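You operate a simulated robot arm through the tools that you are given. There is no shell and no other tool. Be economical: measure what you need, move in short steps, check, and stop when the job is done.

The job below is to be done with a simulated robot arm. You get a single attempt, and the scene is never put back.

## Task
Wet the pad, wipe both pipes in the peg tray clean and lay them in the silver tray.
Fine: on the bench by the door; wet the orange pad on the sponge tray and put it back. What is to be rubbed or washed off counts as gone when no trace of it is left.

It is judged by the outcome, as a careful person would: the job done as asked, and still so three seconds after it is handed in. It fails if anything else is knocked over, pushed out of place, dropped, spilled or broken.

## Robot
A 6-joint arm with a four-finger gripper on a trunk, on a base that drives. Base frame: it is fixed to the floor where the robot stands at the start and does not move with it; the origin is under the middle of the robot, x ahead of it, y to its left, z up; the surface under the hand at the start is at about z = 900. Lengths are in mm, angles in rad, forces in N, time in s.
Its first joint turns from -2.897 to 2.897 rad. Places, roughly: inside of the silver tray [600, -400, 900]; orange long pipe (22x3x6 cm) [700, 300, 900]; sponge tray (15x11x4 cm) [600, 0, 900]; teal short pipe (16x3x6 cm) [600, 300, 900]. Payload 3.67 kg.
The tool frame sits at the grasp point between the pads (the TCP): z along the fingers, y along the line on which they close. The tips reach 28 mm beyond it. The gripper opens to 112 mm. The gripper's body begins 73 mm behind the TCP.
Orientation is that of the tool frame in the base frame, as a unit quaternion [x, y, z, w]. With the fingers straight down and closing along the base's y, the tool's x points along the base's -x, its y along +y and its z along -z.

## Interface
- The arm moves only by the tool jog_arm. Its argument "deltas" is a list of rows, each an object (a shift or turn left out is 0, a gripper value left out holds the last) with "xyz": the shift along the tool's x, y, z in m, a list of three; "turn": the turn, a rotation vector about the tool's x, y, z in rad, a list of three; "jaw": the finger opening in m, from 0 to 0.112. In form: [{"xyz": [x, y, z], "turn": [wx, wy, wz], "jaw": jaw}, ...]. A call has 1 to 20 rows; each row is the pose to reach, as a shift and turn from the pose commanded when the call began, along the tool's axes at that moment. Rows are played at 5 a second. More than 50 mm and 0.15 rad between two rows, or a gripper value outside its range, and nothing of the call is played. Where a pose cannot be reached the arm comes as near as it can. A force on the tool above 40 N (or 10 N above the force at the start of the call, whichever is more), or a blocked arm, ends the call early, and 0.2 s more pass. Each finger halts on what it meets, pressing with about 37 N; the grip force reading is that of the motor and also rises with nothing between the fingers. The clock runs only during rows and for 0.2 s after the last one: add rows that repeat a pose to give the fingers time. It gives the time, the measured TCP pose, the force on the tool (base axes), the opening and the grip force at its end, in the units of the frame above (readings bear some noise), with the torque about the TCP (base axes, N m) and any sound that the robot's microphone picked up, and new pictures: "pictures" is both (left out), scene, wrist or none.
- Cameras (640 x 400 px; columns grow to the right, rows downward): "scene" is now at [109, 189.3, 1348.1]; the picture's right is [-0.28, -0.96, 0.00], its down [-0.36, 0.11, -0.93] and it looks along [0.89, -0.26, -0.38] (base axes); focal length 294 px, centre (320, 200). "wrist" rides on the gripper at [60, -18, -104] in the tool frame; the picture's right is [0.29, 0.96, 0.00], its down [-0.80, 0.24, -0.55] and it looks along [-0.53, 0.16, 0.83] (tool axes); focal length 234 px, centre (320, 200).
- steer(legs): drives the robot by 1 to 6 legs, each [ahead, left, turn to the left] in mm, mm and rad, along the robot's own axes; the way and the turn of a leg run together, so that a leg with both is an arc; at most 1500 mm and 3.142 rad a leg. The arm and the cameras ride along, it lands a little off, and it stops where it bumps. It gives what a move gives, and a new picture of the scene camera.
- aim_head(pan, tilt): turns the head with the scene camera to pan (to the left, within 2.496 rad either way) and tilt (down, from -0.506 to 1.204), counted from straight ahead of the robot. It gives what a move gives, and a new picture of the scene camera.
- pixel_to_xyz(camera, pixels): for up to 12 pixels [column, row] of the newest picture of that camera ("zoom" is the newest enlarged one), the place [x, y, z] in the base frame of the surface seen there, good to about 2 mm. It takes no simulated time.
- enlarge(camera, box): a new picture of the part [left, top, right, bottom] of that camera's present view, enlarged. It takes no simulated time.
- sign_off(): hands the job in; it is judged then, once.

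Work in short steps. Measure before you move; look again where a grasp or a placing could have gone wrong, and mend it. You have 80 turns and 260 pictures in all, those below and enlarged ones among them. Open the gripper and draw the arm clear of the work before you hand the job in, unless the task says otherwise; then end with one line.

The tools are called as a command line: name --argument value ..., lists and objects as JSON in quotes. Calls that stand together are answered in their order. jog_arm: Moves the arm, as the interface text tells. Its arguments: {"type":"object","properties":{"deltas":{"type":"array"},"pictures":{"type":"string","enum":["both","scene","wrist","none"]}},"required":["deltas"]} The other tools are called the same way: steer (legs) drives the base; aim_head (pan, tilt) turns the head that bears the scene camera; pixel_to_xyz (camera, pixels) gives the place of the surface under pixels of a picture; enlarge (camera, box) takes an enlarged picture of a part of a camera's view; sign_off () hands the job in.

At the start:

```text
t: 0.0
tcp_pos: [509.8, 180.6, 1209.9]
ee_rot: [0.0, 1.0, 0.0, 0.0]
contact_force: [0.3, -0.1, -0.3]
moment: [0.0, 0.01, 0.02]
finger_gap: 112.2
gripper_force: 0.2
robot x, y, heading: [-3.1, -2.3, -0.003]
head pan, tilt: [-0.286, 0.389]
```

scene: 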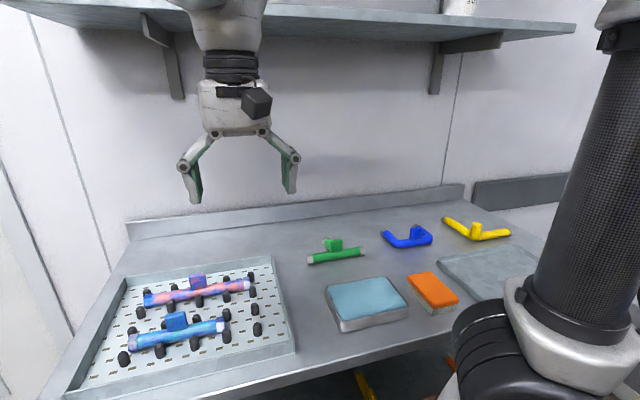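
wrist: 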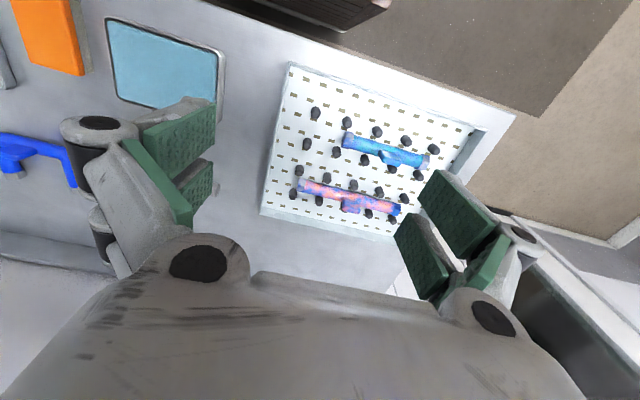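

I begin by looking closer at the peg tray and at the pad and sponge area.

enlarge --camera "scene" --box '[60, 240, 310, 400]'

enlarge --camera "scene" --box '[300, 200, 550, 360]'

pixel_to_xyz --camera "scene" --pixels '[[432, 290], [410, 278], [436, 306], [458, 300], [430, 273], [365, 298], [327, 290], [344, 328], [407, 310], [388, 280], [470, 330], [300, 330]]'

aim_head --pan -0.5 --tilt 0.7

```text
2.50 times, centred on (185, 320) of scene
```

zoom: 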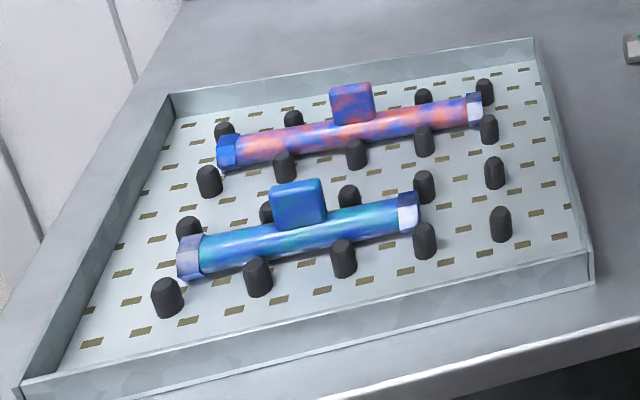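

```text
2.50 times, centred on (425, 280) of scene
```

zoom: 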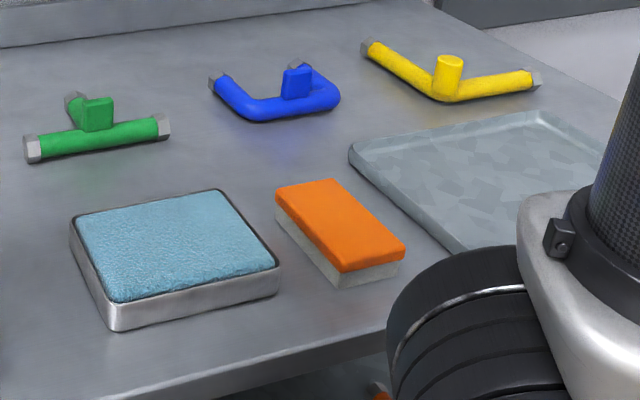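

```text
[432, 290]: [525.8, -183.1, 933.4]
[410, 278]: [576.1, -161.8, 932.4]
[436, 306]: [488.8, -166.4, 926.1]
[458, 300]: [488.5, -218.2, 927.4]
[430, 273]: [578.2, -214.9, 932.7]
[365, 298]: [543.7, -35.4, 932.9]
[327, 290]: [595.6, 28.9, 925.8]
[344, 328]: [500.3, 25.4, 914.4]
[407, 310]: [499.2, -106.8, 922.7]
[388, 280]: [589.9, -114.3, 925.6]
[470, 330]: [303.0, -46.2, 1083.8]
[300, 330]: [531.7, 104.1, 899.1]
```

```text
t: 0.8
tcp_pos: [510.6, 180.7, 1210.6]
ee_rot: [0.0, 1.0, -0.001, 0.0]
contact_force: [0.3, -0.1, 0.1]
moment: [0.0, 0.0, -0.01]
finger_gap: 112.0
gripper_force: 0.2
robot x, y, heading: [-1.8, 2.9, 0.002]
head pan, tilt: [-0.499, 0.7]
```

scene: 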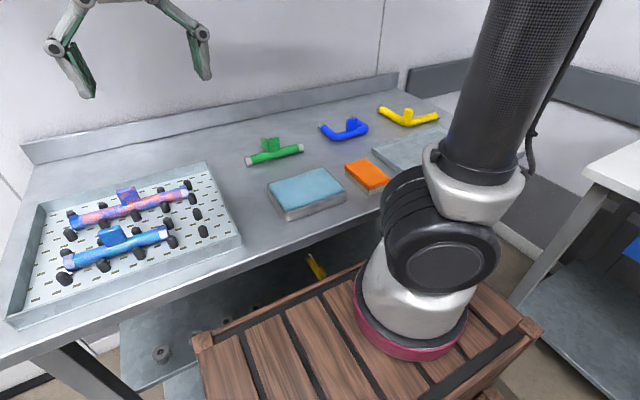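

The pad sits at about x 488–578, y −163…−217, top z 933, and the sponge next to it. I check the surroundings to be sure this is the bench meant.

aim_head --pan 1.2 --tilt 0.2

aim_head --pan -1.3 --tilt 0.3

aim_head --pan -2.4 --tilt 0.2

aim_head --pan 2.4 --tilt 0.2

```text
t: 2.5
tcp_pos: [510.0, 180.5, 1211.2]
ee_rot: [0.0, 1.0, 0.0, -0.001]
contact_force: [0.7, 0.1, 0.3]
moment: [0.0, 0.02, 0.02]
finger_gap: 112.1
gripper_force: 0.0
robot x, y, heading: [-1.7, -1.6, 0.001]
head pan, tilt: [1.201, 0.201]
```

scene: 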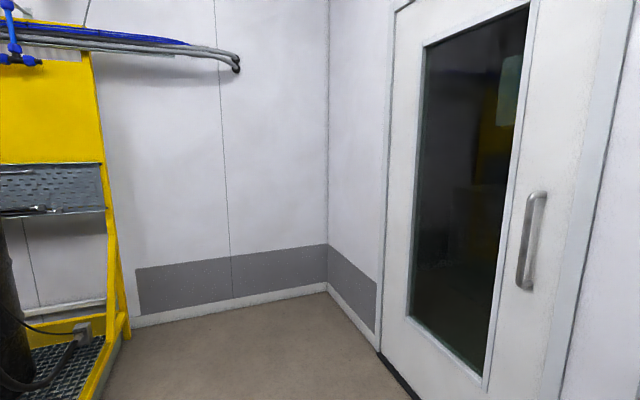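

```text
t: 4.8
tcp_pos: [510.6, 180.3, 1210.5]
ee_rot: [0.0, 1.0, 0.0, 0.0]
contact_force: [-0.7, -0.7, 0.2]
moment: [0.03, -0.03, 0.0]
finger_gap: 111.9
gripper_force: 0.1
robot x, y, heading: [0.3, 0.6, -0.003]
head pan, tilt: [-1.3, 0.3]
```

scene: 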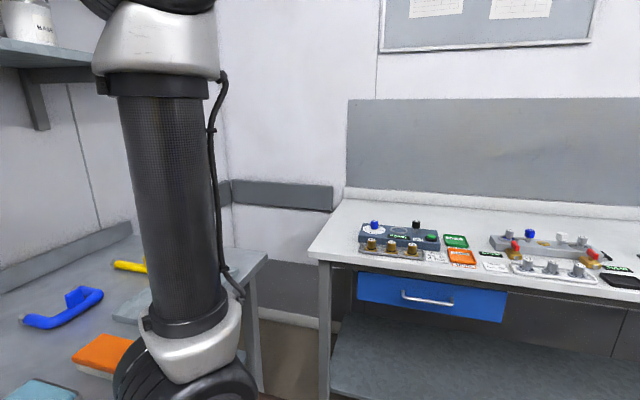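

```text
t: 6.1
tcp_pos: [509.8, 180.7, 1209.5]
ee_rot: [0.0, 1.0, 0.0, 0.0]
contact_force: [0.9, -0.1, 0.3]
moment: [0.01, 0.01, -0.03]
finger_gap: 112.1
gripper_force: 0.1
robot x, y, heading: [-1.1, 1.9, -0.001]
head pan, tilt: [-2.4, 0.201]
```

scene: 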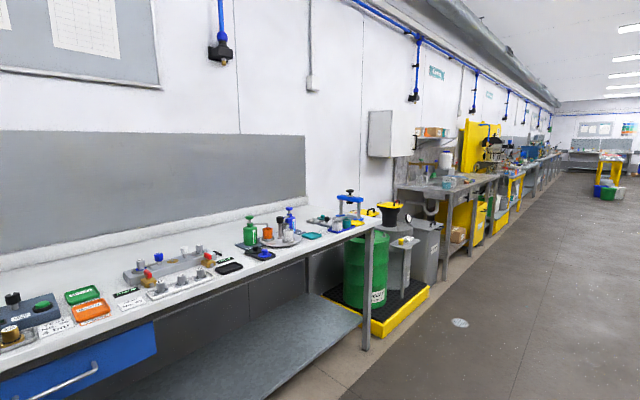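

```text
t: 9.9
tcp_pos: [511.3, 180.9, 1209.4]
ee_rot: [-0.001, 1.0, 0.0, 0.0]
contact_force: [1.0, 0.1, 0.0]
moment: [0.01, -0.01, -0.02]
finger_gap: 112.0
gripper_force: 0.1
robot x, y, heading: [-0.2, 0.3, 0.003]
head pan, tilt: [2.4, 0.201]
```

scene: 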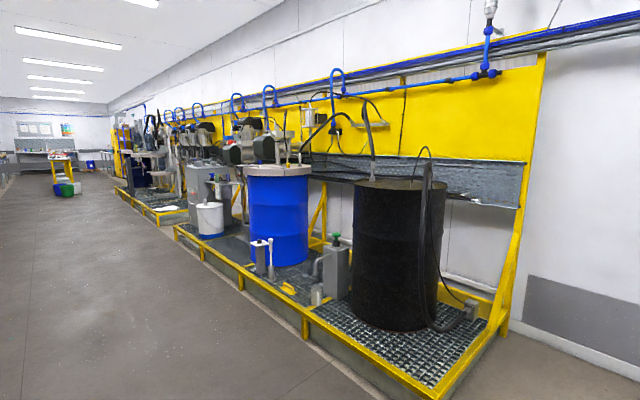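

This bench is next to the door, so it is the right one. I drive back 80 mm to have better reach, then look at the peg tray.

steer --legs '[[-80, 0, 0]]'

aim_head --pan 0.25 --tilt 0.6

enlarge --camera "scene" --box '[220, 120, 500, 300]'

```text
t: 11.0
tcp_pos: [432.3, 181.2, 1210.3]
ee_rot: [0.0, 1.0, 0.0, 0.0]
contact_force: [0.2, -0.8, 0.2]
moment: [-0.01, 0.01, -0.02]
finger_gap: 112.0
gripper_force: 0.1
robot x, y, heading: [-82.0, -2.4, -0.002]
head pan, tilt: [2.4, 0.201]
```

scene: 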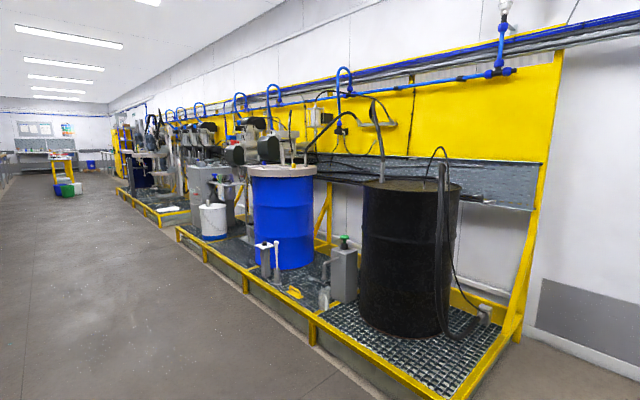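

```text
t: 13.0
tcp_pos: [432.1, 179.9, 1210.6]
ee_rot: [0.0, 1.0, 0.0, 0.0]
contact_force: [0.2, 0.2, -0.1]
moment: [0.02, -0.01, -0.03]
finger_gap: 112.1
gripper_force: 0.0
robot x, y, heading: [-80.1, 1.5, -0.005]
head pan, tilt: [0.25, 0.6]
```

scene: 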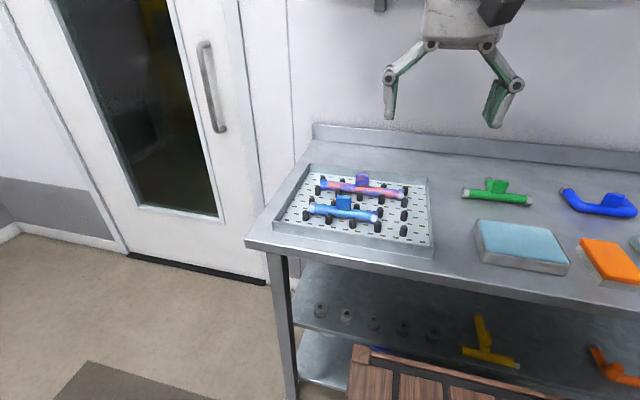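

```text
2.22 times, centred on (360, 210) of scene
```

zoom: 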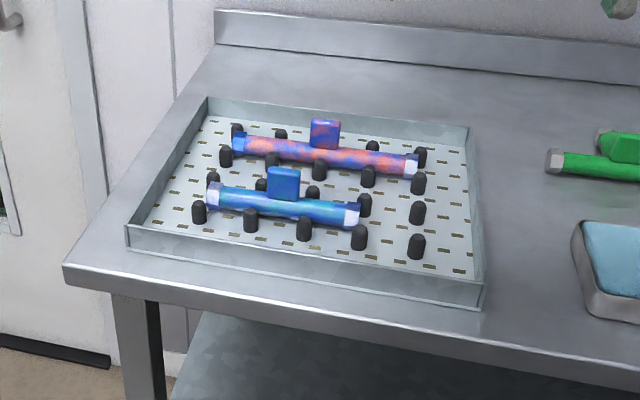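

The pipes show blue dye all over, incl. tees. I measure key points: pipes, tees, pegs.

pixel_to_xyz --camera "zoom" --pixels '[[240, 138], [410, 160], [320, 148], [324, 122], [214, 188], [352, 211], [283, 203], [283, 172], [198, 203], [304, 219], [360, 227], [416, 236]]'

pixel_to_xyz --camera "zoom" --pixels '[[251, 211], [320, 160], [368, 168], [418, 174], [416, 203], [272, 154], [225, 148], [280, 130], [372, 143], [365, 195], [312, 187], [213, 174]]'

```text
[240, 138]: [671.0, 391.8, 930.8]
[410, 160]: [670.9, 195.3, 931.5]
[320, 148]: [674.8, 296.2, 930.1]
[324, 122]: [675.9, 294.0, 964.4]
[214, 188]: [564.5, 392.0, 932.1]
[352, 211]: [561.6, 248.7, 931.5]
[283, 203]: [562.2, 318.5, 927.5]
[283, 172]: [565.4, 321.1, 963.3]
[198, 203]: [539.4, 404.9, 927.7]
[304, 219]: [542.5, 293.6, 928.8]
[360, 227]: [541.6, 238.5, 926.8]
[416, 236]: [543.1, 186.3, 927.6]
```

```text
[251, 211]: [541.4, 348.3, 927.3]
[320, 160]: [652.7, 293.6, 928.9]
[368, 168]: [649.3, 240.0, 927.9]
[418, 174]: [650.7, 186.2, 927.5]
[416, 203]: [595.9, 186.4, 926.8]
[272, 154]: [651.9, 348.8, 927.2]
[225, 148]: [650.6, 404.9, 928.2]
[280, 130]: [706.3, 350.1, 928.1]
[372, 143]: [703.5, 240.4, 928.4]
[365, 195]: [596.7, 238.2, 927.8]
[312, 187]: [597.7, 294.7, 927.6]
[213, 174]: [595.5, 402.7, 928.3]
```

Both pipes lie along y at x ≈ 570 and 678, tees upward at y ≈ 320/295. First I move the open hand above the orange pad.

jog_arm --deltas '[{"xyz": [-0.011, -0.041, 0.0167]}, {"xyz": [-0.022, -0.082, 0.033]}, {"xyz": [-0.034, -0.124, 0.05]}, {"xyz": [-0.045, -0.165, 0.067]}, {"xyz": [-0.056, -0.206, 0.083]}, {"xyz": [-0.067, -0.247, 0.1]}, {"xyz": [-0.079, -0.289, 0.117]}, {"xyz": [-0.09, -0.33, 0.133]}, {"xyz": [-0.101, -0.371, 0.15]}, {"xyz": [-0.101, -0.371, 0.15]}]'

aim_head --pan -0.15 --tilt 0.6

```text
t: 15.2
tcp_pos: [533.3, -191.7, 1058.0]
ee_rot: [0.0, 1.0, 0.001, 0.0]
contact_force: [-0.2, 0.3, -0.3]
moment: [0.01, -0.03, 0.01]
finger_gap: 111.9
gripper_force: 0.0
robot x, y, heading: [-81.3, -0.3, -0.0]
head pan, tilt: [0.25, 0.6]
```

scene: 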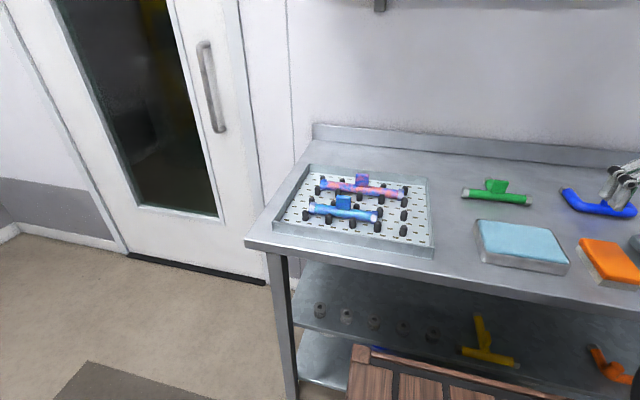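
wrist: 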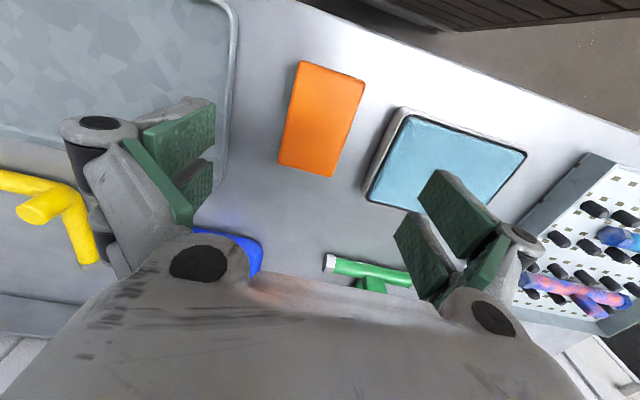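

```text
t: 16.1
tcp_pos: [533.7, -190.5, 1058.6]
ee_rot: [-0.001, 1.0, 0.0, 0.0]
contact_force: [0.5, -0.3, -0.3]
moment: [0.03, -0.02, 0.02]
finger_gap: 111.9
gripper_force: 0.0
robot x, y, heading: [-84.0, -1.8, 0.006]
head pan, tilt: [-0.15, 0.6]
```

scene: 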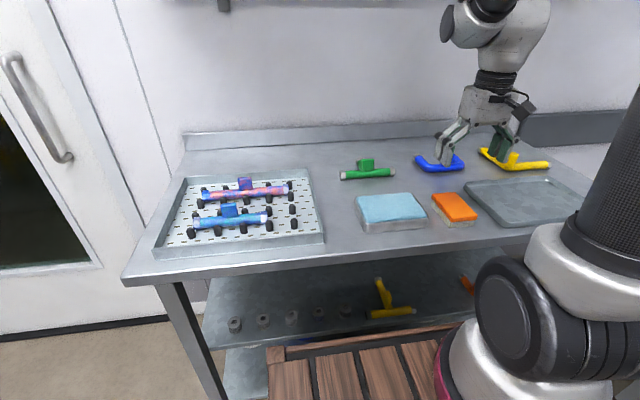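

I measure the pad and sponge corners in the wrist view (pad corners at (300,62),(364,82),(333,176),(279,163)), as well as the layer boundary on the pad from the scene.

pixel_to_xyz --camera "wrist" --pixels '[[302, 66], [361, 84], [332, 173], [281, 162], [320, 120], [412, 118], [522, 152], [376, 198], [440, 155], [404, 113], [528, 154]]'

enlarge --camera "scene" --box '[340, 160, 600, 260]'

```text
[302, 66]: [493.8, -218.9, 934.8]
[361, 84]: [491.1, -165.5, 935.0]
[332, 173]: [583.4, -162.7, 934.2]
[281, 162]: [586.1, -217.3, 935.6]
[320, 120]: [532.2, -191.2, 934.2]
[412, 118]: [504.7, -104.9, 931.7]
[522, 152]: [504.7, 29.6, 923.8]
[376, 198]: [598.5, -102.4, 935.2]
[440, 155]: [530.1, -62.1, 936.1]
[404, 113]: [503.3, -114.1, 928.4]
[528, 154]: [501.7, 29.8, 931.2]
```

```text
2.46 times, centred on (470, 210) of scene
```

zoom: 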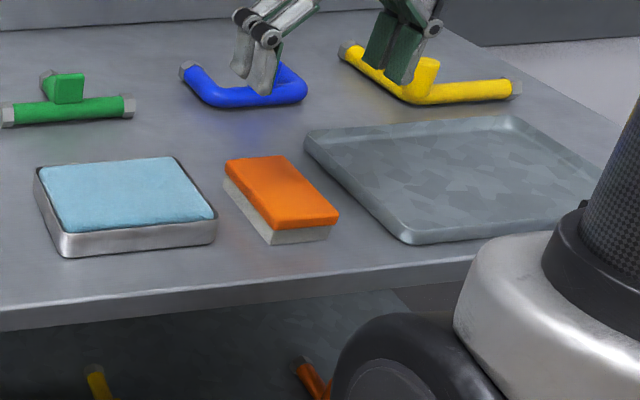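

Pad centre is about (538, −191), top z 934, orange layer about half its height. I lower to TCP z 945 (tips at 917, in the orange half) and close.

jog_arm --deltas '[{"xyz": [-0.0045, 0, 0.04]}, {"xyz": [-0.0045, 0, 0.08]}, {"xyz": [-0.0045, 0, 0.113]}, {"xyz": [-0.0045, 0, 0.113]}, {"xyz": [-0.0045, 0, 0.113], "jaw": 0.05}, {"xyz": [-0.0045, 0, 0.113], "jaw": 0.045}, {"xyz": [-0.0045, 0, 0.113], "jaw": 0.045}]'

```text
t: 17.7
tcp_pos: [538.1, -192.5, 946.0]
ee_rot: [0.0, 1.0, 0.0, 0.0]
contact_force: [0.6, 0.0, 1.5]
moment: [-0.05, -0.01, 0.01]
finger_gap: 61.3
gripper_force: 37.2
robot x, y, heading: [-78.6, -1.9, 0.0]
head pan, tilt: [-0.15, 0.6]
```

scene: 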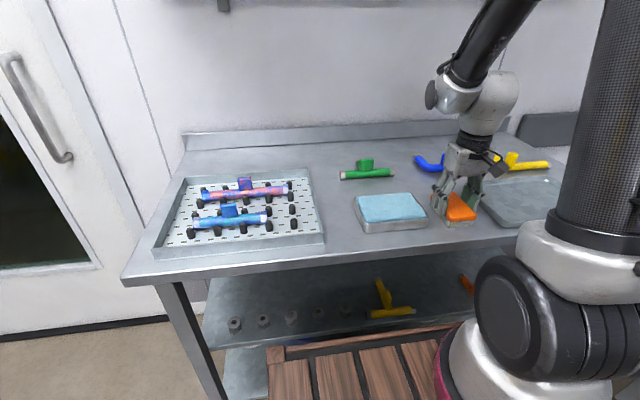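
wrist: 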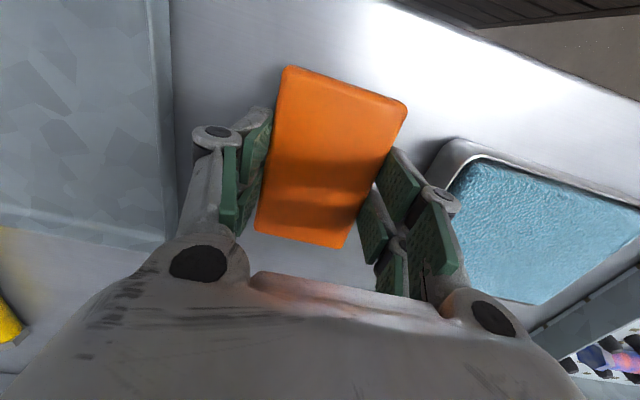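

The pad is held (gap 61 mm). I lift it, carry it over the sponge centre (551, −38) and lower until near contact.

jog_arm --deltas '[{"xyz": [0, 0, -0.045]}, {"xyz": [0, 0, -0.08]}, {"xyz": [-0.004, 0.045, -0.08]}, {"xyz": [-0.008, 0.09, -0.08]}, {"xyz": [-0.012, 0.135, -0.08]}, {"xyz": [-0.013, 0.153, -0.07]}, {"xyz": [-0.013, 0.153, -0.045]}, {"xyz": [-0.013, 0.153, -0.036]}, {"xyz": [-0.013, 0.153, -0.032]}, {"xyz": [-0.013, 0.153, -0.028]}, {"xyz": [-0.013, 0.153, -0.028]}]'

```text
t: 20.1
tcp_pos: [550.4, -37.0, 975.0]
ee_rot: [0.0, 1.0, -0.001, 0.0]
contact_force: [-0.2, -0.4, 0.1]
moment: [-0.01, -0.03, 0.0]
finger_gap: 45.1
gripper_force: 0.1
robot x, y, heading: [-74.9, -4.4, -0.002]
head pan, tilt: [-0.15, 0.6]
```

scene: 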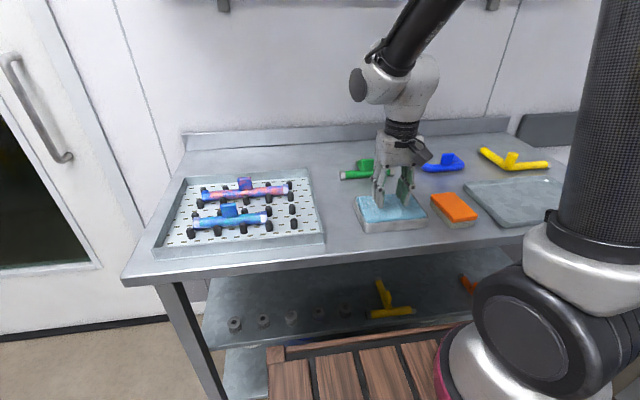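
wrist: 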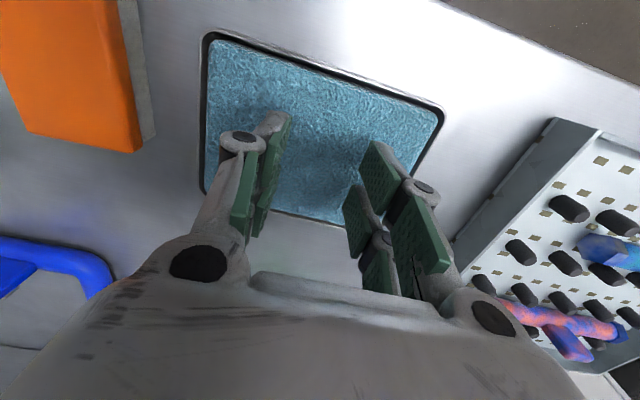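

The gap is 45 mm with nothing held: the pad slipped out and stayed on the bench. I lift, open, and measure where the pad is now.

jog_arm --deltas '[{"xyz": [0, 0, -0.045], "jaw": 0.045}, {"xyz": [0, 0, -0.08], "jaw": 0.1}, {"xyz": [0.006, -0.048, -0.08], "jaw": 0.1}, {"xyz": [0.01, -0.096, -0.08]}, {"xyz": [0.013, -0.14, -0.08]}, {"xyz": [0.013, -0.153, -0.08]}, {"xyz": [0.013, -0.153, -0.08]}]'

enlarge --camera "scene" --box '[400, 160, 520, 240]'

```text
t: 21.7
tcp_pos: [537.3, -189.9, 1053.5]
ee_rot: [0.0, 1.0, -0.001, -0.001]
contact_force: [0.0, -0.8, 0.5]
moment: [0.02, 0.01, 0.01]
finger_gap: 99.8
gripper_force: 0.1
robot x, y, heading: [-78.4, 1.1, 0.002]
head pan, tilt: [-0.15, 0.6]
```

scene: 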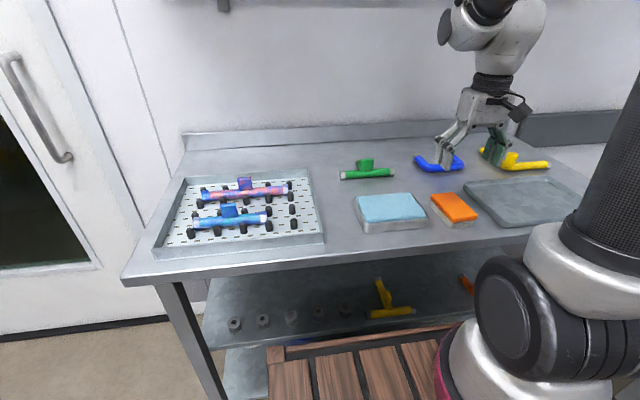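
wrist: 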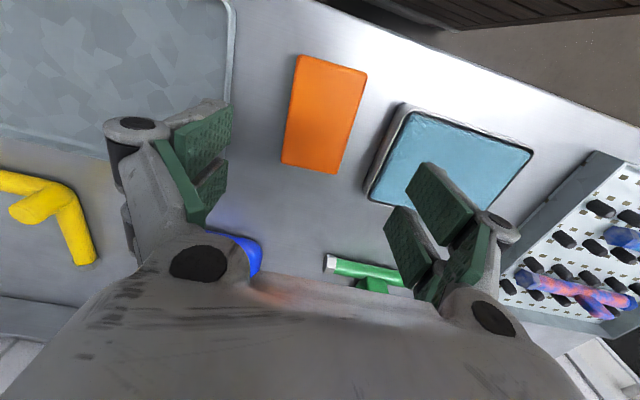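

```text
5.00 times, centred on (460, 200) of scene
```

zoom: 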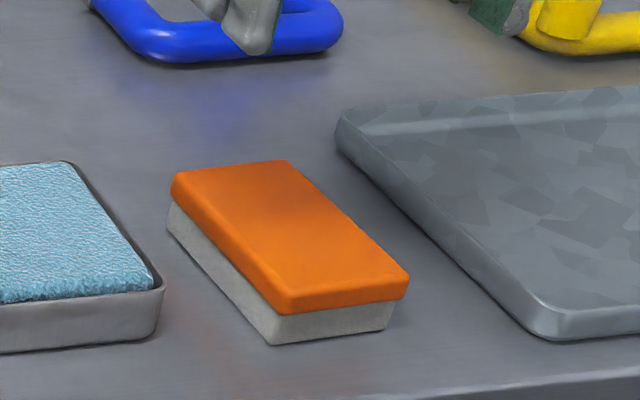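

The pad did not move. I grasp deeper (TCP z ≈ 937) and command the jaw fully closed for a firm grip, then lift a bit to test.

jog_arm --deltas '[{"xyz": [0, -0.001, 0.045]}, {"xyz": [0, -0.001, 0.09]}, {"xyz": [0, -0.001, 0.117]}, {"xyz": [0, -0.001, 0.117], "jaw": 0.06}, {"xyz": [0, -0.001, 0.117], "jaw": 0.0}, {"xyz": [0, -0.001, 0.117], "jaw": 0.0}, {"xyz": [0, -0.001, 0.117], "jaw": 0.0}, {"xyz": [0, -0.001, 0.105], "jaw": 0.0}, {"xyz": [0, -0.001, 0.09], "jaw": 0.0}, {"xyz": [0, -0.001, 0.09], "jaw": 0.0}]'

```text
t: 23.9
tcp_pos: [535.9, -192.1, 963.7]
ee_rot: [0.0, 1.0, 0.001, 0.0]
contact_force: [0.1, 0.4, -1.9]
moment: [0.03, 0.0, -0.02]
finger_gap: 61.5
gripper_force: 36.9
robot x, y, heading: [-78.8, 0.3, -0.001]
head pan, tilt: [-0.15, 0.6]
```

scene: 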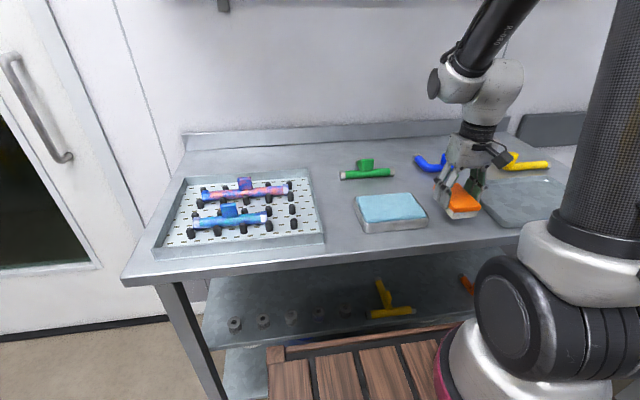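
wrist: 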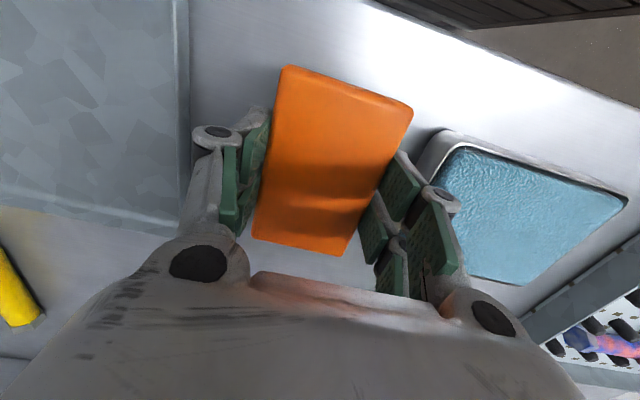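

Now held while lifted 26 mm. I carry it over the sponge and press down gently, in small steps.

jog_arm --deltas '[{"xyz": [0, 0, -0.04]}, {"xyz": [-0.004, 0.045, -0.04]}, {"xyz": [-0.008, 0.09, -0.04]}, {"xyz": [-0.012, 0.135, -0.04]}, {"xyz": [-0.014, 0.153, -0.035]}, {"xyz": [-0.014, 0.153, -0.018]}, {"xyz": [-0.014, 0.153, -0.012]}, {"xyz": [-0.014, 0.153, -0.009]}, {"xyz": [-0.014, 0.153, -0.006]}, {"xyz": [-0.014, 0.153, -0.006]}]'

enlarge --camera "scene" --box '[330, 120, 480, 240]'

```text
t: 26.1
tcp_pos: [551.0, -37.3, 971.5]
ee_rot: [0.0, 1.0, -0.001, 0.001]
contact_force: [-0.4, -3.9, 25.4]
moment: [-0.11, 0.07, -0.1]
finger_gap: 61.5
gripper_force: 36.5
robot x, y, heading: [-76.8, 0.3, -0.0]
head pan, tilt: [-0.15, 0.6]
```

scene: 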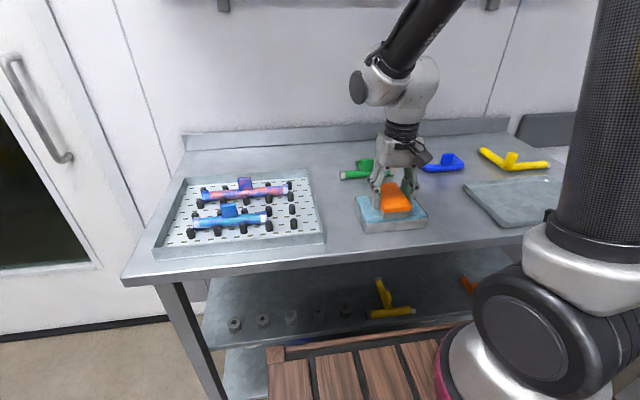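
wrist: 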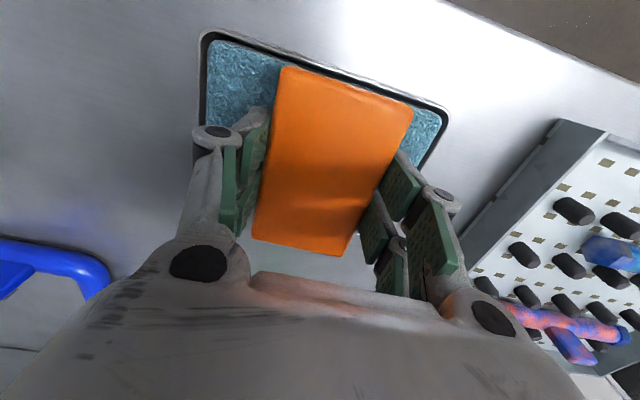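

```text
3.33 times, centred on (405, 180) of scene
```

zoom: 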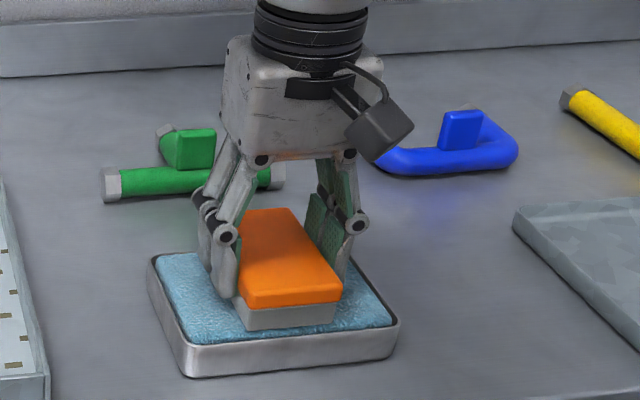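

Pressed with 25 N. I rub slightly and dwell to soak, then lift, while measuring the tray's rims at (184,178), (158,250), (322,243), (309,172).

jog_arm --deltas '[{"xyz": [0.004, 0, 0]}, {"xyz": [0.004, 0.01, 0]}, {"xyz": [-0.004, 0.01, 0]}, {"xyz": [-0.004, -0.01, 0]}, {"xyz": [0, 0, 0]}, {"xyz": [0, 0, 0]}, {"xyz": [0, 0, 0]}, {"xyz": [0, 0, -0.02]}, {"xyz": [0, 0, -0.06]}, {"xyz": [0, 0, -0.1]}, {"xyz": [0, 0, -0.1]}]'

pixel_to_xyz --camera "scene" --pixels '[[184, 178], [158, 250], [322, 243], [309, 172], [172, 215], [240, 250], [250, 174]]'

enlarge --camera "scene" --box '[330, 80, 480, 200]'

```text
t: 28.5
tcp_pos: [551.2, -36.4, 1074.1]
ee_rot: [0.0, 1.0, 0.001, 0.001]
contact_force: [0.1, -0.2, -1.0]
moment: [0.03, 0.04, 0.02]
finger_gap: 61.3
gripper_force: 36.9
robot x, y, heading: [-79.4, -0.4, -0.002]
head pan, tilt: [-0.15, 0.6]
```

scene: 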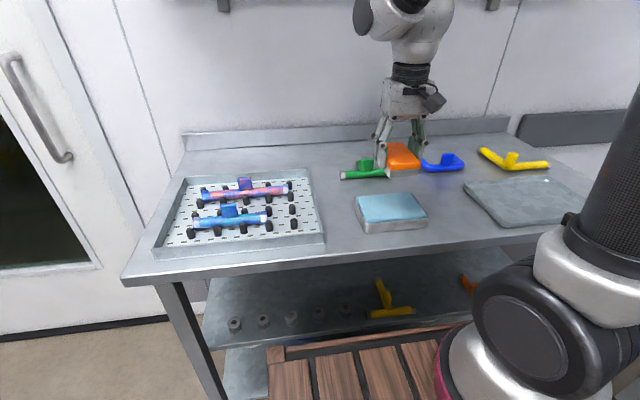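
wrist: 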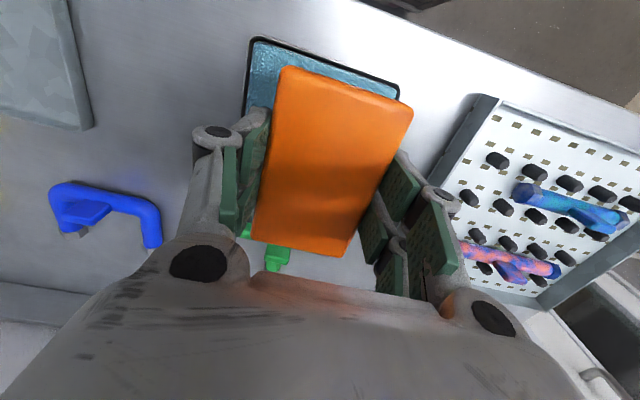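

```text
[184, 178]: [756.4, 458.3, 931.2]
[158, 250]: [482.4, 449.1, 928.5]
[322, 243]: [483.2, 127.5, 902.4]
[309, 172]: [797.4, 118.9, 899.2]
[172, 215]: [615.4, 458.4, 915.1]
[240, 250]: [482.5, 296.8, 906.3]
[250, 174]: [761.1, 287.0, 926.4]
```

```text
3.33 times, centred on (405, 140) of scene
```

zoom: 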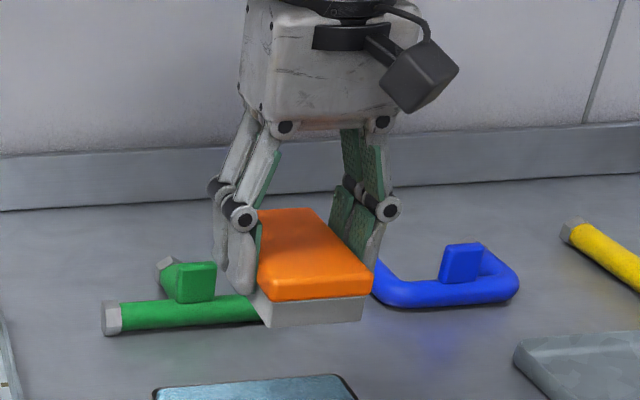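

The pad is held level. I turn it 90° on the way so its length runs along the pipe, and hover over the teal pipe's right half at about (570, 252).

jog_arm --deltas '[{"xyz": [-0.002, 0.026, 0], "turn": [0, 0, -0.143]}, {"xyz": [-0.004, 0.052, 0], "turn": [0, 0, -0.286]}, {"xyz": [-0.006, 0.078, 0], "turn": [0, 0, -0.428]}, {"xyz": [-0.007, 0.105, 0], "turn": [0, 0, -0.571]}, {"xyz": [-0.009, 0.131, 0], "turn": [0, 0, -0.714]}, {"xyz": [-0.011, 0.157, 0], "turn": [0, 0, -0.857]}, {"xyz": [-0.012, 0.183, 0], "turn": [0, 0, -1.0]}, {"xyz": [-0.014, 0.21, 0], "turn": [0, 0, -1.142]}, {"xyz": [-0.016, 0.236, 0], "turn": [0, 0, -1.285]}, {"xyz": [-0.018, 0.262, 0], "turn": [0, 0, -1.428]}, {"xyz": [-0.019, 0.288, 0], "turn": [0, 0, -1.571]}, {"xyz": [-0.019, 0.288, 0.04], "turn": [0, 0, -1.571]}, {"xyz": [-0.019, 0.288, 0.07], "turn": [0, 0, -1.571]}, {"xyz": [-0.019, 0.288, 0.07], "turn": [0, 0, -1.571]}]'

aim_head --pan 0.4 --tilt 0.7

enlarge --camera "scene" --box '[240, 50, 480, 210]'

```text
t: 31.5
tcp_pos: [568.8, 249.9, 1000.7]
ee_rot: [0.707, -0.707, 0.0, 0.0]
contact_force: [0.2, 0.6, -1.7]
moment: [0.01, 0.02, -0.02]
finger_gap: 61.4
gripper_force: 37.1
robot x, y, heading: [-79.0, 1.9, 0.001]
head pan, tilt: [-0.15, 0.6]
```

scene: 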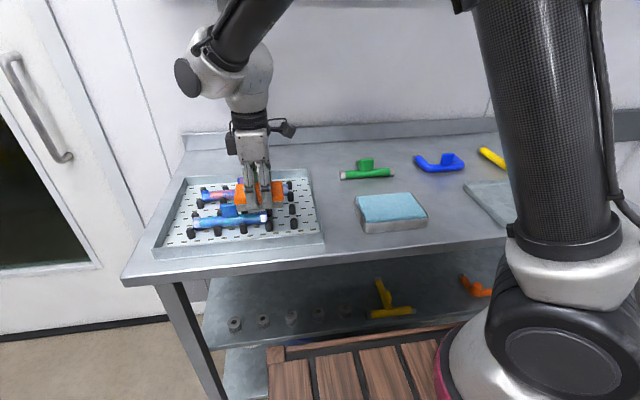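
wrist: 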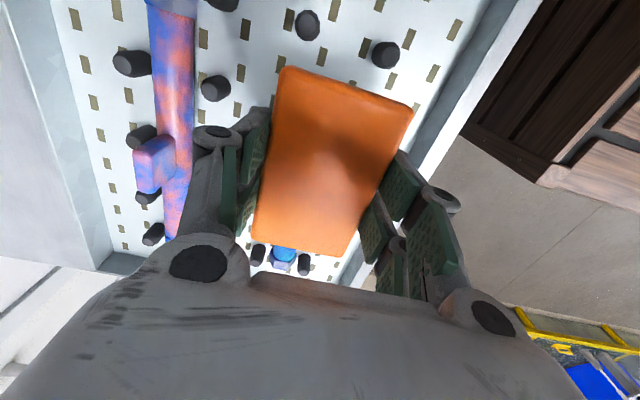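

```text
t: 32.5
tcp_pos: [568.4, 249.9, 1000.0]
ee_rot: [0.707, -0.707, 0.0, -0.001]
contact_force: [0.5, 0.4, -1.1]
moment: [0.0, 0.03, -0.01]
finger_gap: 61.3
gripper_force: 37.2
robot x, y, heading: [-78.3, -2.4, 0.002]
head pan, tilt: [0.4, 0.7]
```

scene: 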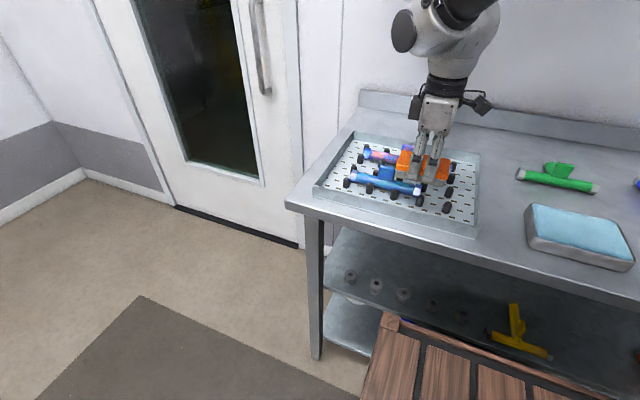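

```text
2.50 times, centred on (360, 130) of scene
```

zoom: 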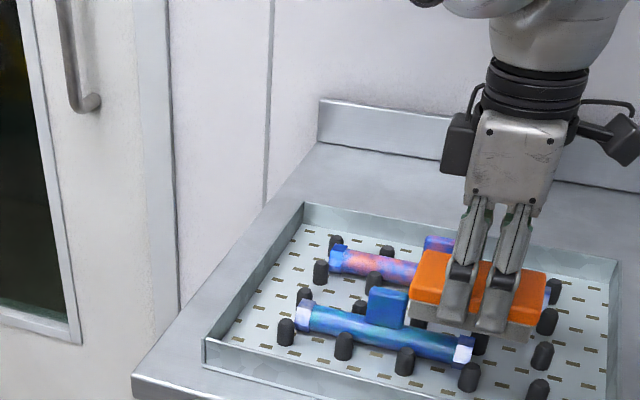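

I lower onto the teal pipe's right half and rub along it by sliding 50 mm to the right and back.

jog_arm --deltas '[{"xyz": [0, 0, 0.02]}, {"xyz": [0, 0, 0.029]}, {"xyz": [0, 0, 0.032]}, {"xyz": [0, 0, 0.034]}, {"xyz": [0, 0, 0.035]}, {"xyz": [0.02, 0, 0.035]}, {"xyz": [0.04, 0, 0.035]}, {"xyz": [0.02, 0, 0.035]}, {"xyz": [0, 0, 0.035]}, {"xyz": [0.02, 0, 0.035]}, {"xyz": [0.04, 0, 0.035]}, {"xyz": [0.02, 0, 0.035]}, {"xyz": [0, 0, 0.035]}]' --pictures "scene"

enlarge --camera "scene" --box '[300, 100, 500, 240]'

```text
t: 35.3
tcp_pos: [570.4, 249.6, 967.3]
ee_rot: [-0.707, 0.707, -0.001, 0.001]
contact_force: [-0.6, -5.4, 16.6]
moment: [-0.33, 0.03, -0.02]
finger_gap: 61.4
gripper_force: 36.8
robot x, y, heading: [-79.4, 0.4, 0.003]
head pan, tilt: [0.4, 0.7]
```

scene: 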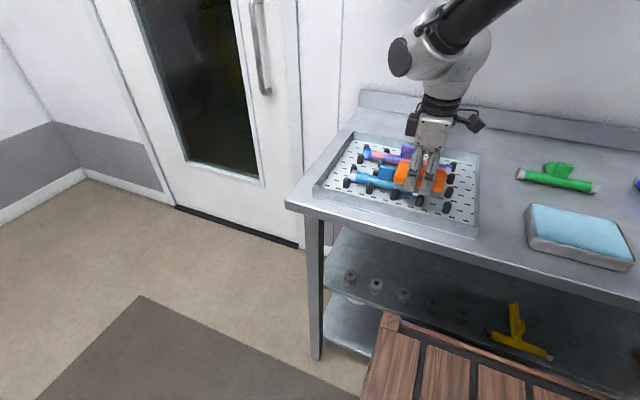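

```text
2.86 times, centred on (400, 170) of scene
```

zoom: 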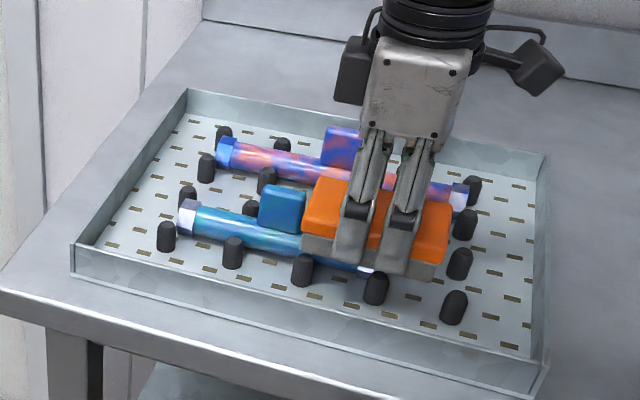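

Contact at TCP z 967 with 16 N. I lift straight up and slide off to the right to see what came off.

jog_arm --deltas '[{"xyz": [0, 0, -0.04]}, {"xyz": [0, 0, -0.06]}, {"xyz": [0.045, 0, -0.08]}, {"xyz": [0.09, 0, -0.08]}, {"xyz": [0.12, 0, -0.08]}, {"xyz": [0.12, 0, -0.08]}]'

enlarge --camera "scene" --box '[320, 120, 480, 230]'

```text
t: 36.7
tcp_pos: [571.1, 128.0, 1045.8]
ee_rot: [-0.707, 0.707, 0.0, 0.001]
contact_force: [-0.3, 0.4, -1.1]
moment: [-0.01, 0.0, -0.02]
finger_gap: 61.4
gripper_force: 37.2
robot x, y, heading: [-77.0, 1.1, 0.001]
head pan, tilt: [0.4, 0.7]
```

scene: 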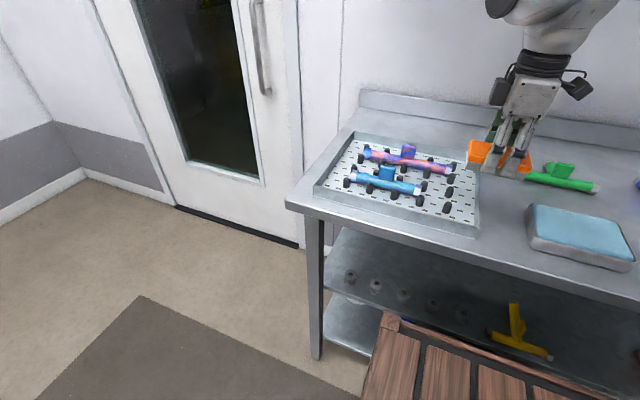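
wrist: 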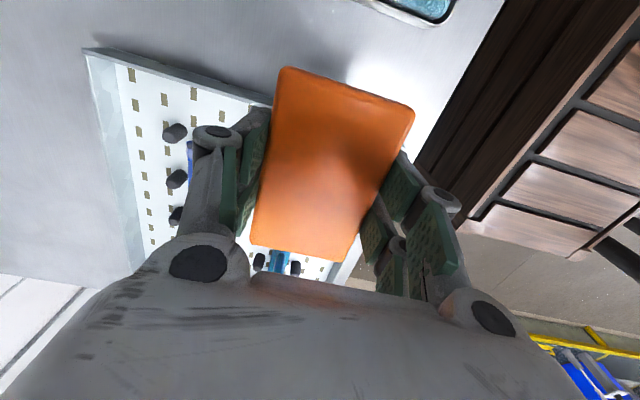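

```text
3.64 times, centred on (400, 175) of scene
```

zoom: 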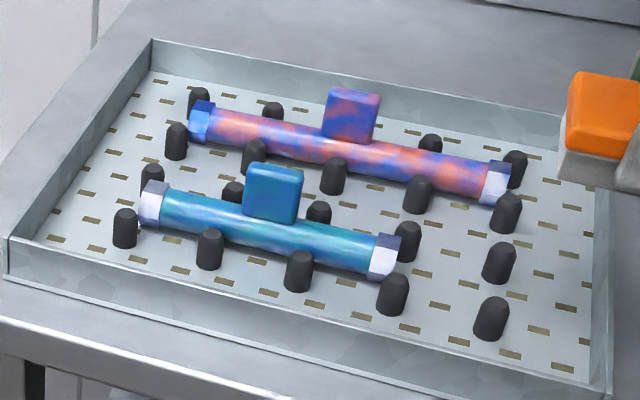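

I zoom in more tightly on the teal pipe and the orange one for comparison.

enlarge --camera "scene" --box '[345, 155, 430, 205]'

enlarge --camera "scene" --box '[360, 135, 460, 185]'

```text
7.53 times, centred on (388, 180) of scene
```

zoom: 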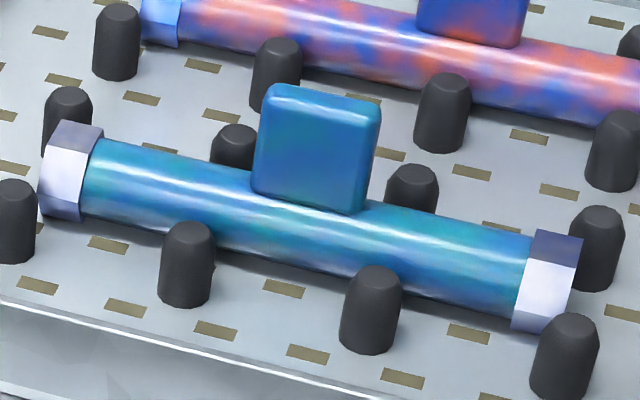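

```text
6.40 times, centred on (410, 160) of scene
```

zoom: 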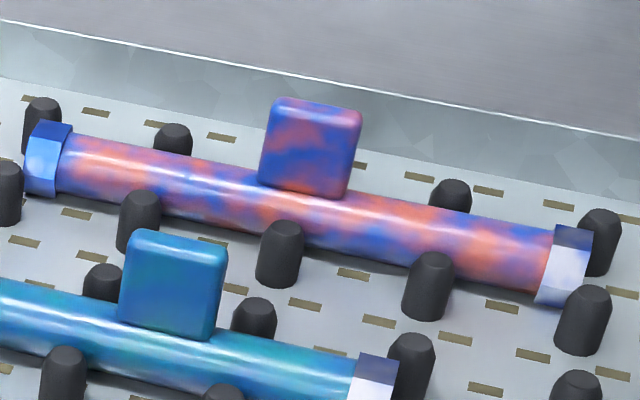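

The stain seems to have thinned on the whole teal pipe (more teal showing, tee lighter too). I return and rub the right half longer.

jog_arm --deltas '[{"xyz": [-0.045, 0, 0]}, {"xyz": [-0.09, 0, 0.0]}, {"xyz": [-0.12, 0, 0.03]}, {"xyz": [-0.12, 0, 0.06]}, {"xyz": [-0.12, 0, 0.076]}, {"xyz": [-0.12, 0, 0.08]}, {"xyz": [-0.1, 0, 0.08]}, {"xyz": [-0.08, 0, 0.08]}, {"xyz": [-0.1, 0, 0.08]}, {"xyz": [-0.12, 0, 0.08]}, {"xyz": [-0.1, 0, 0.08]}, {"xyz": [-0.08, 0, 0.08]}, {"xyz": [-0.1, 0, 0.08]}, {"xyz": [-0.12, 0, 0.08]}, {"xyz": [-0.1, 0, 0.08]}, {"xyz": [-0.08, 0, 0.08]}, {"xyz": [-0.1, 0, 0.08]}, {"xyz": [-0.12, 0, 0.08]}, {"xyz": [-0.12, 0, 0.06]}, {"xyz": [-0.12, 0, 0.03]}]' --pictures "none"

enlarge --camera "scene" --box '[345, 150, 430, 205]'

```text
t: 40.9
tcp_pos: [568.3, 249.4, 1016.7]
ee_rot: [0.708, -0.707, 0.0, 0.0]
contact_force: [-0.7, 0.0, -1.5]
moment: [-0.02, 0.02, 0.05]
finger_gap: 61.6
gripper_force: 37.0
robot x, y, heading: [-79.2, 1.5, -0.003]
head pan, tilt: [0.4, 0.7]
```

```text
7.27 times, centred on (388, 178) of scene
```

zoom: 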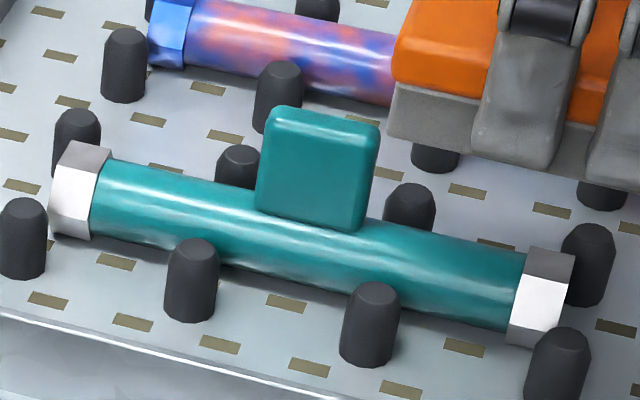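

The teal pipe now looks fully clean. I add two more strokes for margin, then go to the orange pipe's right half (678, 229) and hover.

jog_arm --deltas '[{"xyz": [0, 0, 0.03]}, {"xyz": [0, 0, 0.047]}, {"xyz": [0, 0, 0.05]}, {"xyz": [0.02, 0, 0.05]}, {"xyz": [0.04, 0, 0.05]}, {"xyz": [0.02, 0, 0.05]}, {"xyz": [0, 0, 0.05]}, {"xyz": [0.02, 0, 0.05]}, {"xyz": [0.04, 0, 0.05]}, {"xyz": [0.02, 0, 0.05]}, {"xyz": [0.021, 0, 0.02]}, {"xyz": [0.021, 0, -0.01]}, {"xyz": [0.021, -0.04, -0.01]}, {"xyz": [0.021, -0.08, -0.01]}, {"xyz": [0.021, -0.108, -0.01]}, {"xyz": [0.021, -0.108, 0.02]}, {"xyz": [0.021, -0.108, 0.02]}]'

enlarge --camera "scene" --box '[340, 90, 500, 210]'

```text
t: 44.5
tcp_pos: [677.2, 227.2, 994.5]
ee_rot: [0.707, -0.707, 0.0, -0.002]
contact_force: [-0.6, -1.9, 16.9]
moment: [0.84, 0.04, 0.05]
finger_gap: 61.6
gripper_force: 36.9
robot x, y, heading: [-77.7, -0.3, -0.0]
head pan, tilt: [0.4, 0.7]
```

scene: 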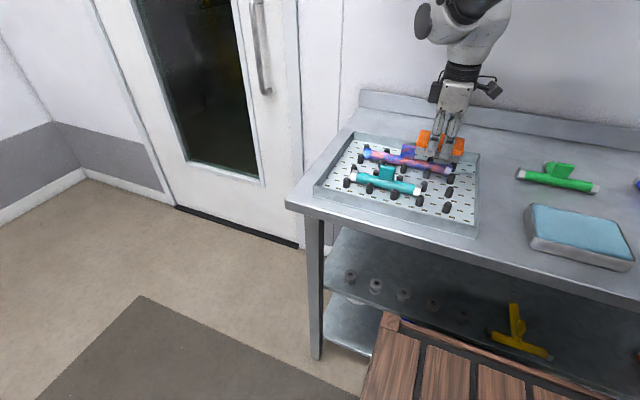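
wrist: 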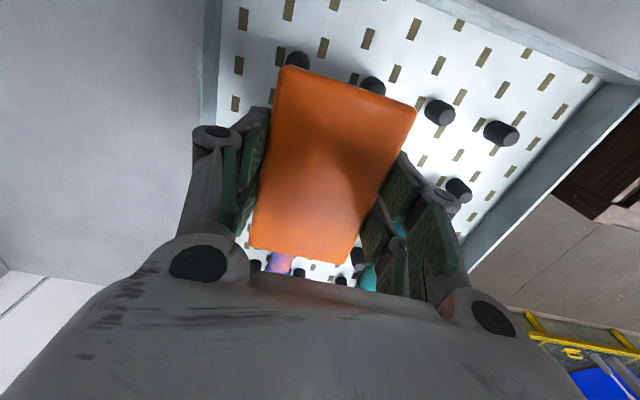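

```text
3.33 times, centred on (420, 150) of scene
```

zoom: 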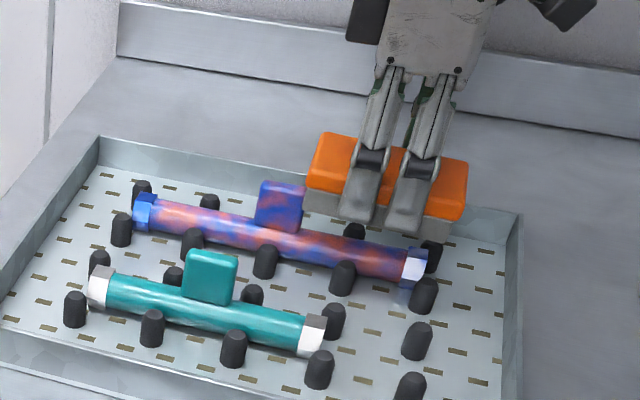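

17 N here: the pad's left end is sitting on the edge of the orange tee. I raise it and measure the tee's right face at zoom (303,195) and the pad's left end.

jog_arm --deltas '[{"xyz": [0, 0, -0.025]}, {"xyz": [0, 0, -0.03]}]' --pictures "none"

enlarge --camera "scene" --box '[355, 90, 475, 190]'

```text
t: 45.1
tcp_pos: [678.6, 228.0, 1025.3]
ee_rot: [-0.706, 0.708, 0.001, 0.0]
contact_force: [0.2, -0.1, -0.4]
moment: [-0.01, -0.01, -0.02]
finger_gap: 61.5
gripper_force: 36.6
robot x, y, heading: [-81.6, -1.4, -0.001]
head pan, tilt: [0.4, 0.7]
```

```text
4.00 times, centred on (415, 140) of scene
```

zoom: 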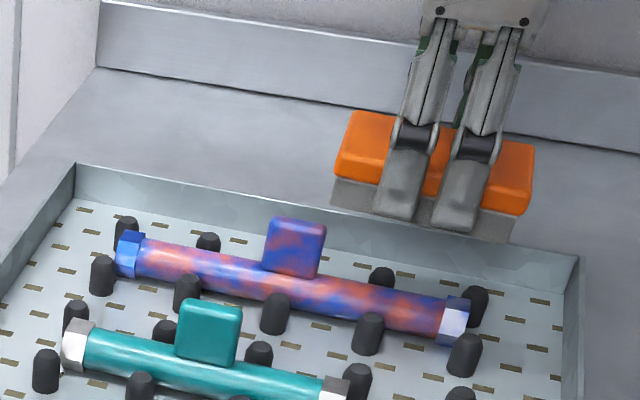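

The pipe stayed in its pegs. I measure the tee's edges and the pad's ends.

pixel_to_xyz --camera "zoom" --pixels '[[318, 270], [323, 236], [268, 250], [272, 225], [333, 200], [510, 235], [456, 300], [125, 235]]'

```text
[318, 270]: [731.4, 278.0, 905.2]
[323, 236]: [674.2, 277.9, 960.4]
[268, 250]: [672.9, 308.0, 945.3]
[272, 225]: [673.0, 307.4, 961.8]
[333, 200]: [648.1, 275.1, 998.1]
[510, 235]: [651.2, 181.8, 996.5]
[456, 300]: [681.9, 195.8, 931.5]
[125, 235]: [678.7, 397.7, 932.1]
```

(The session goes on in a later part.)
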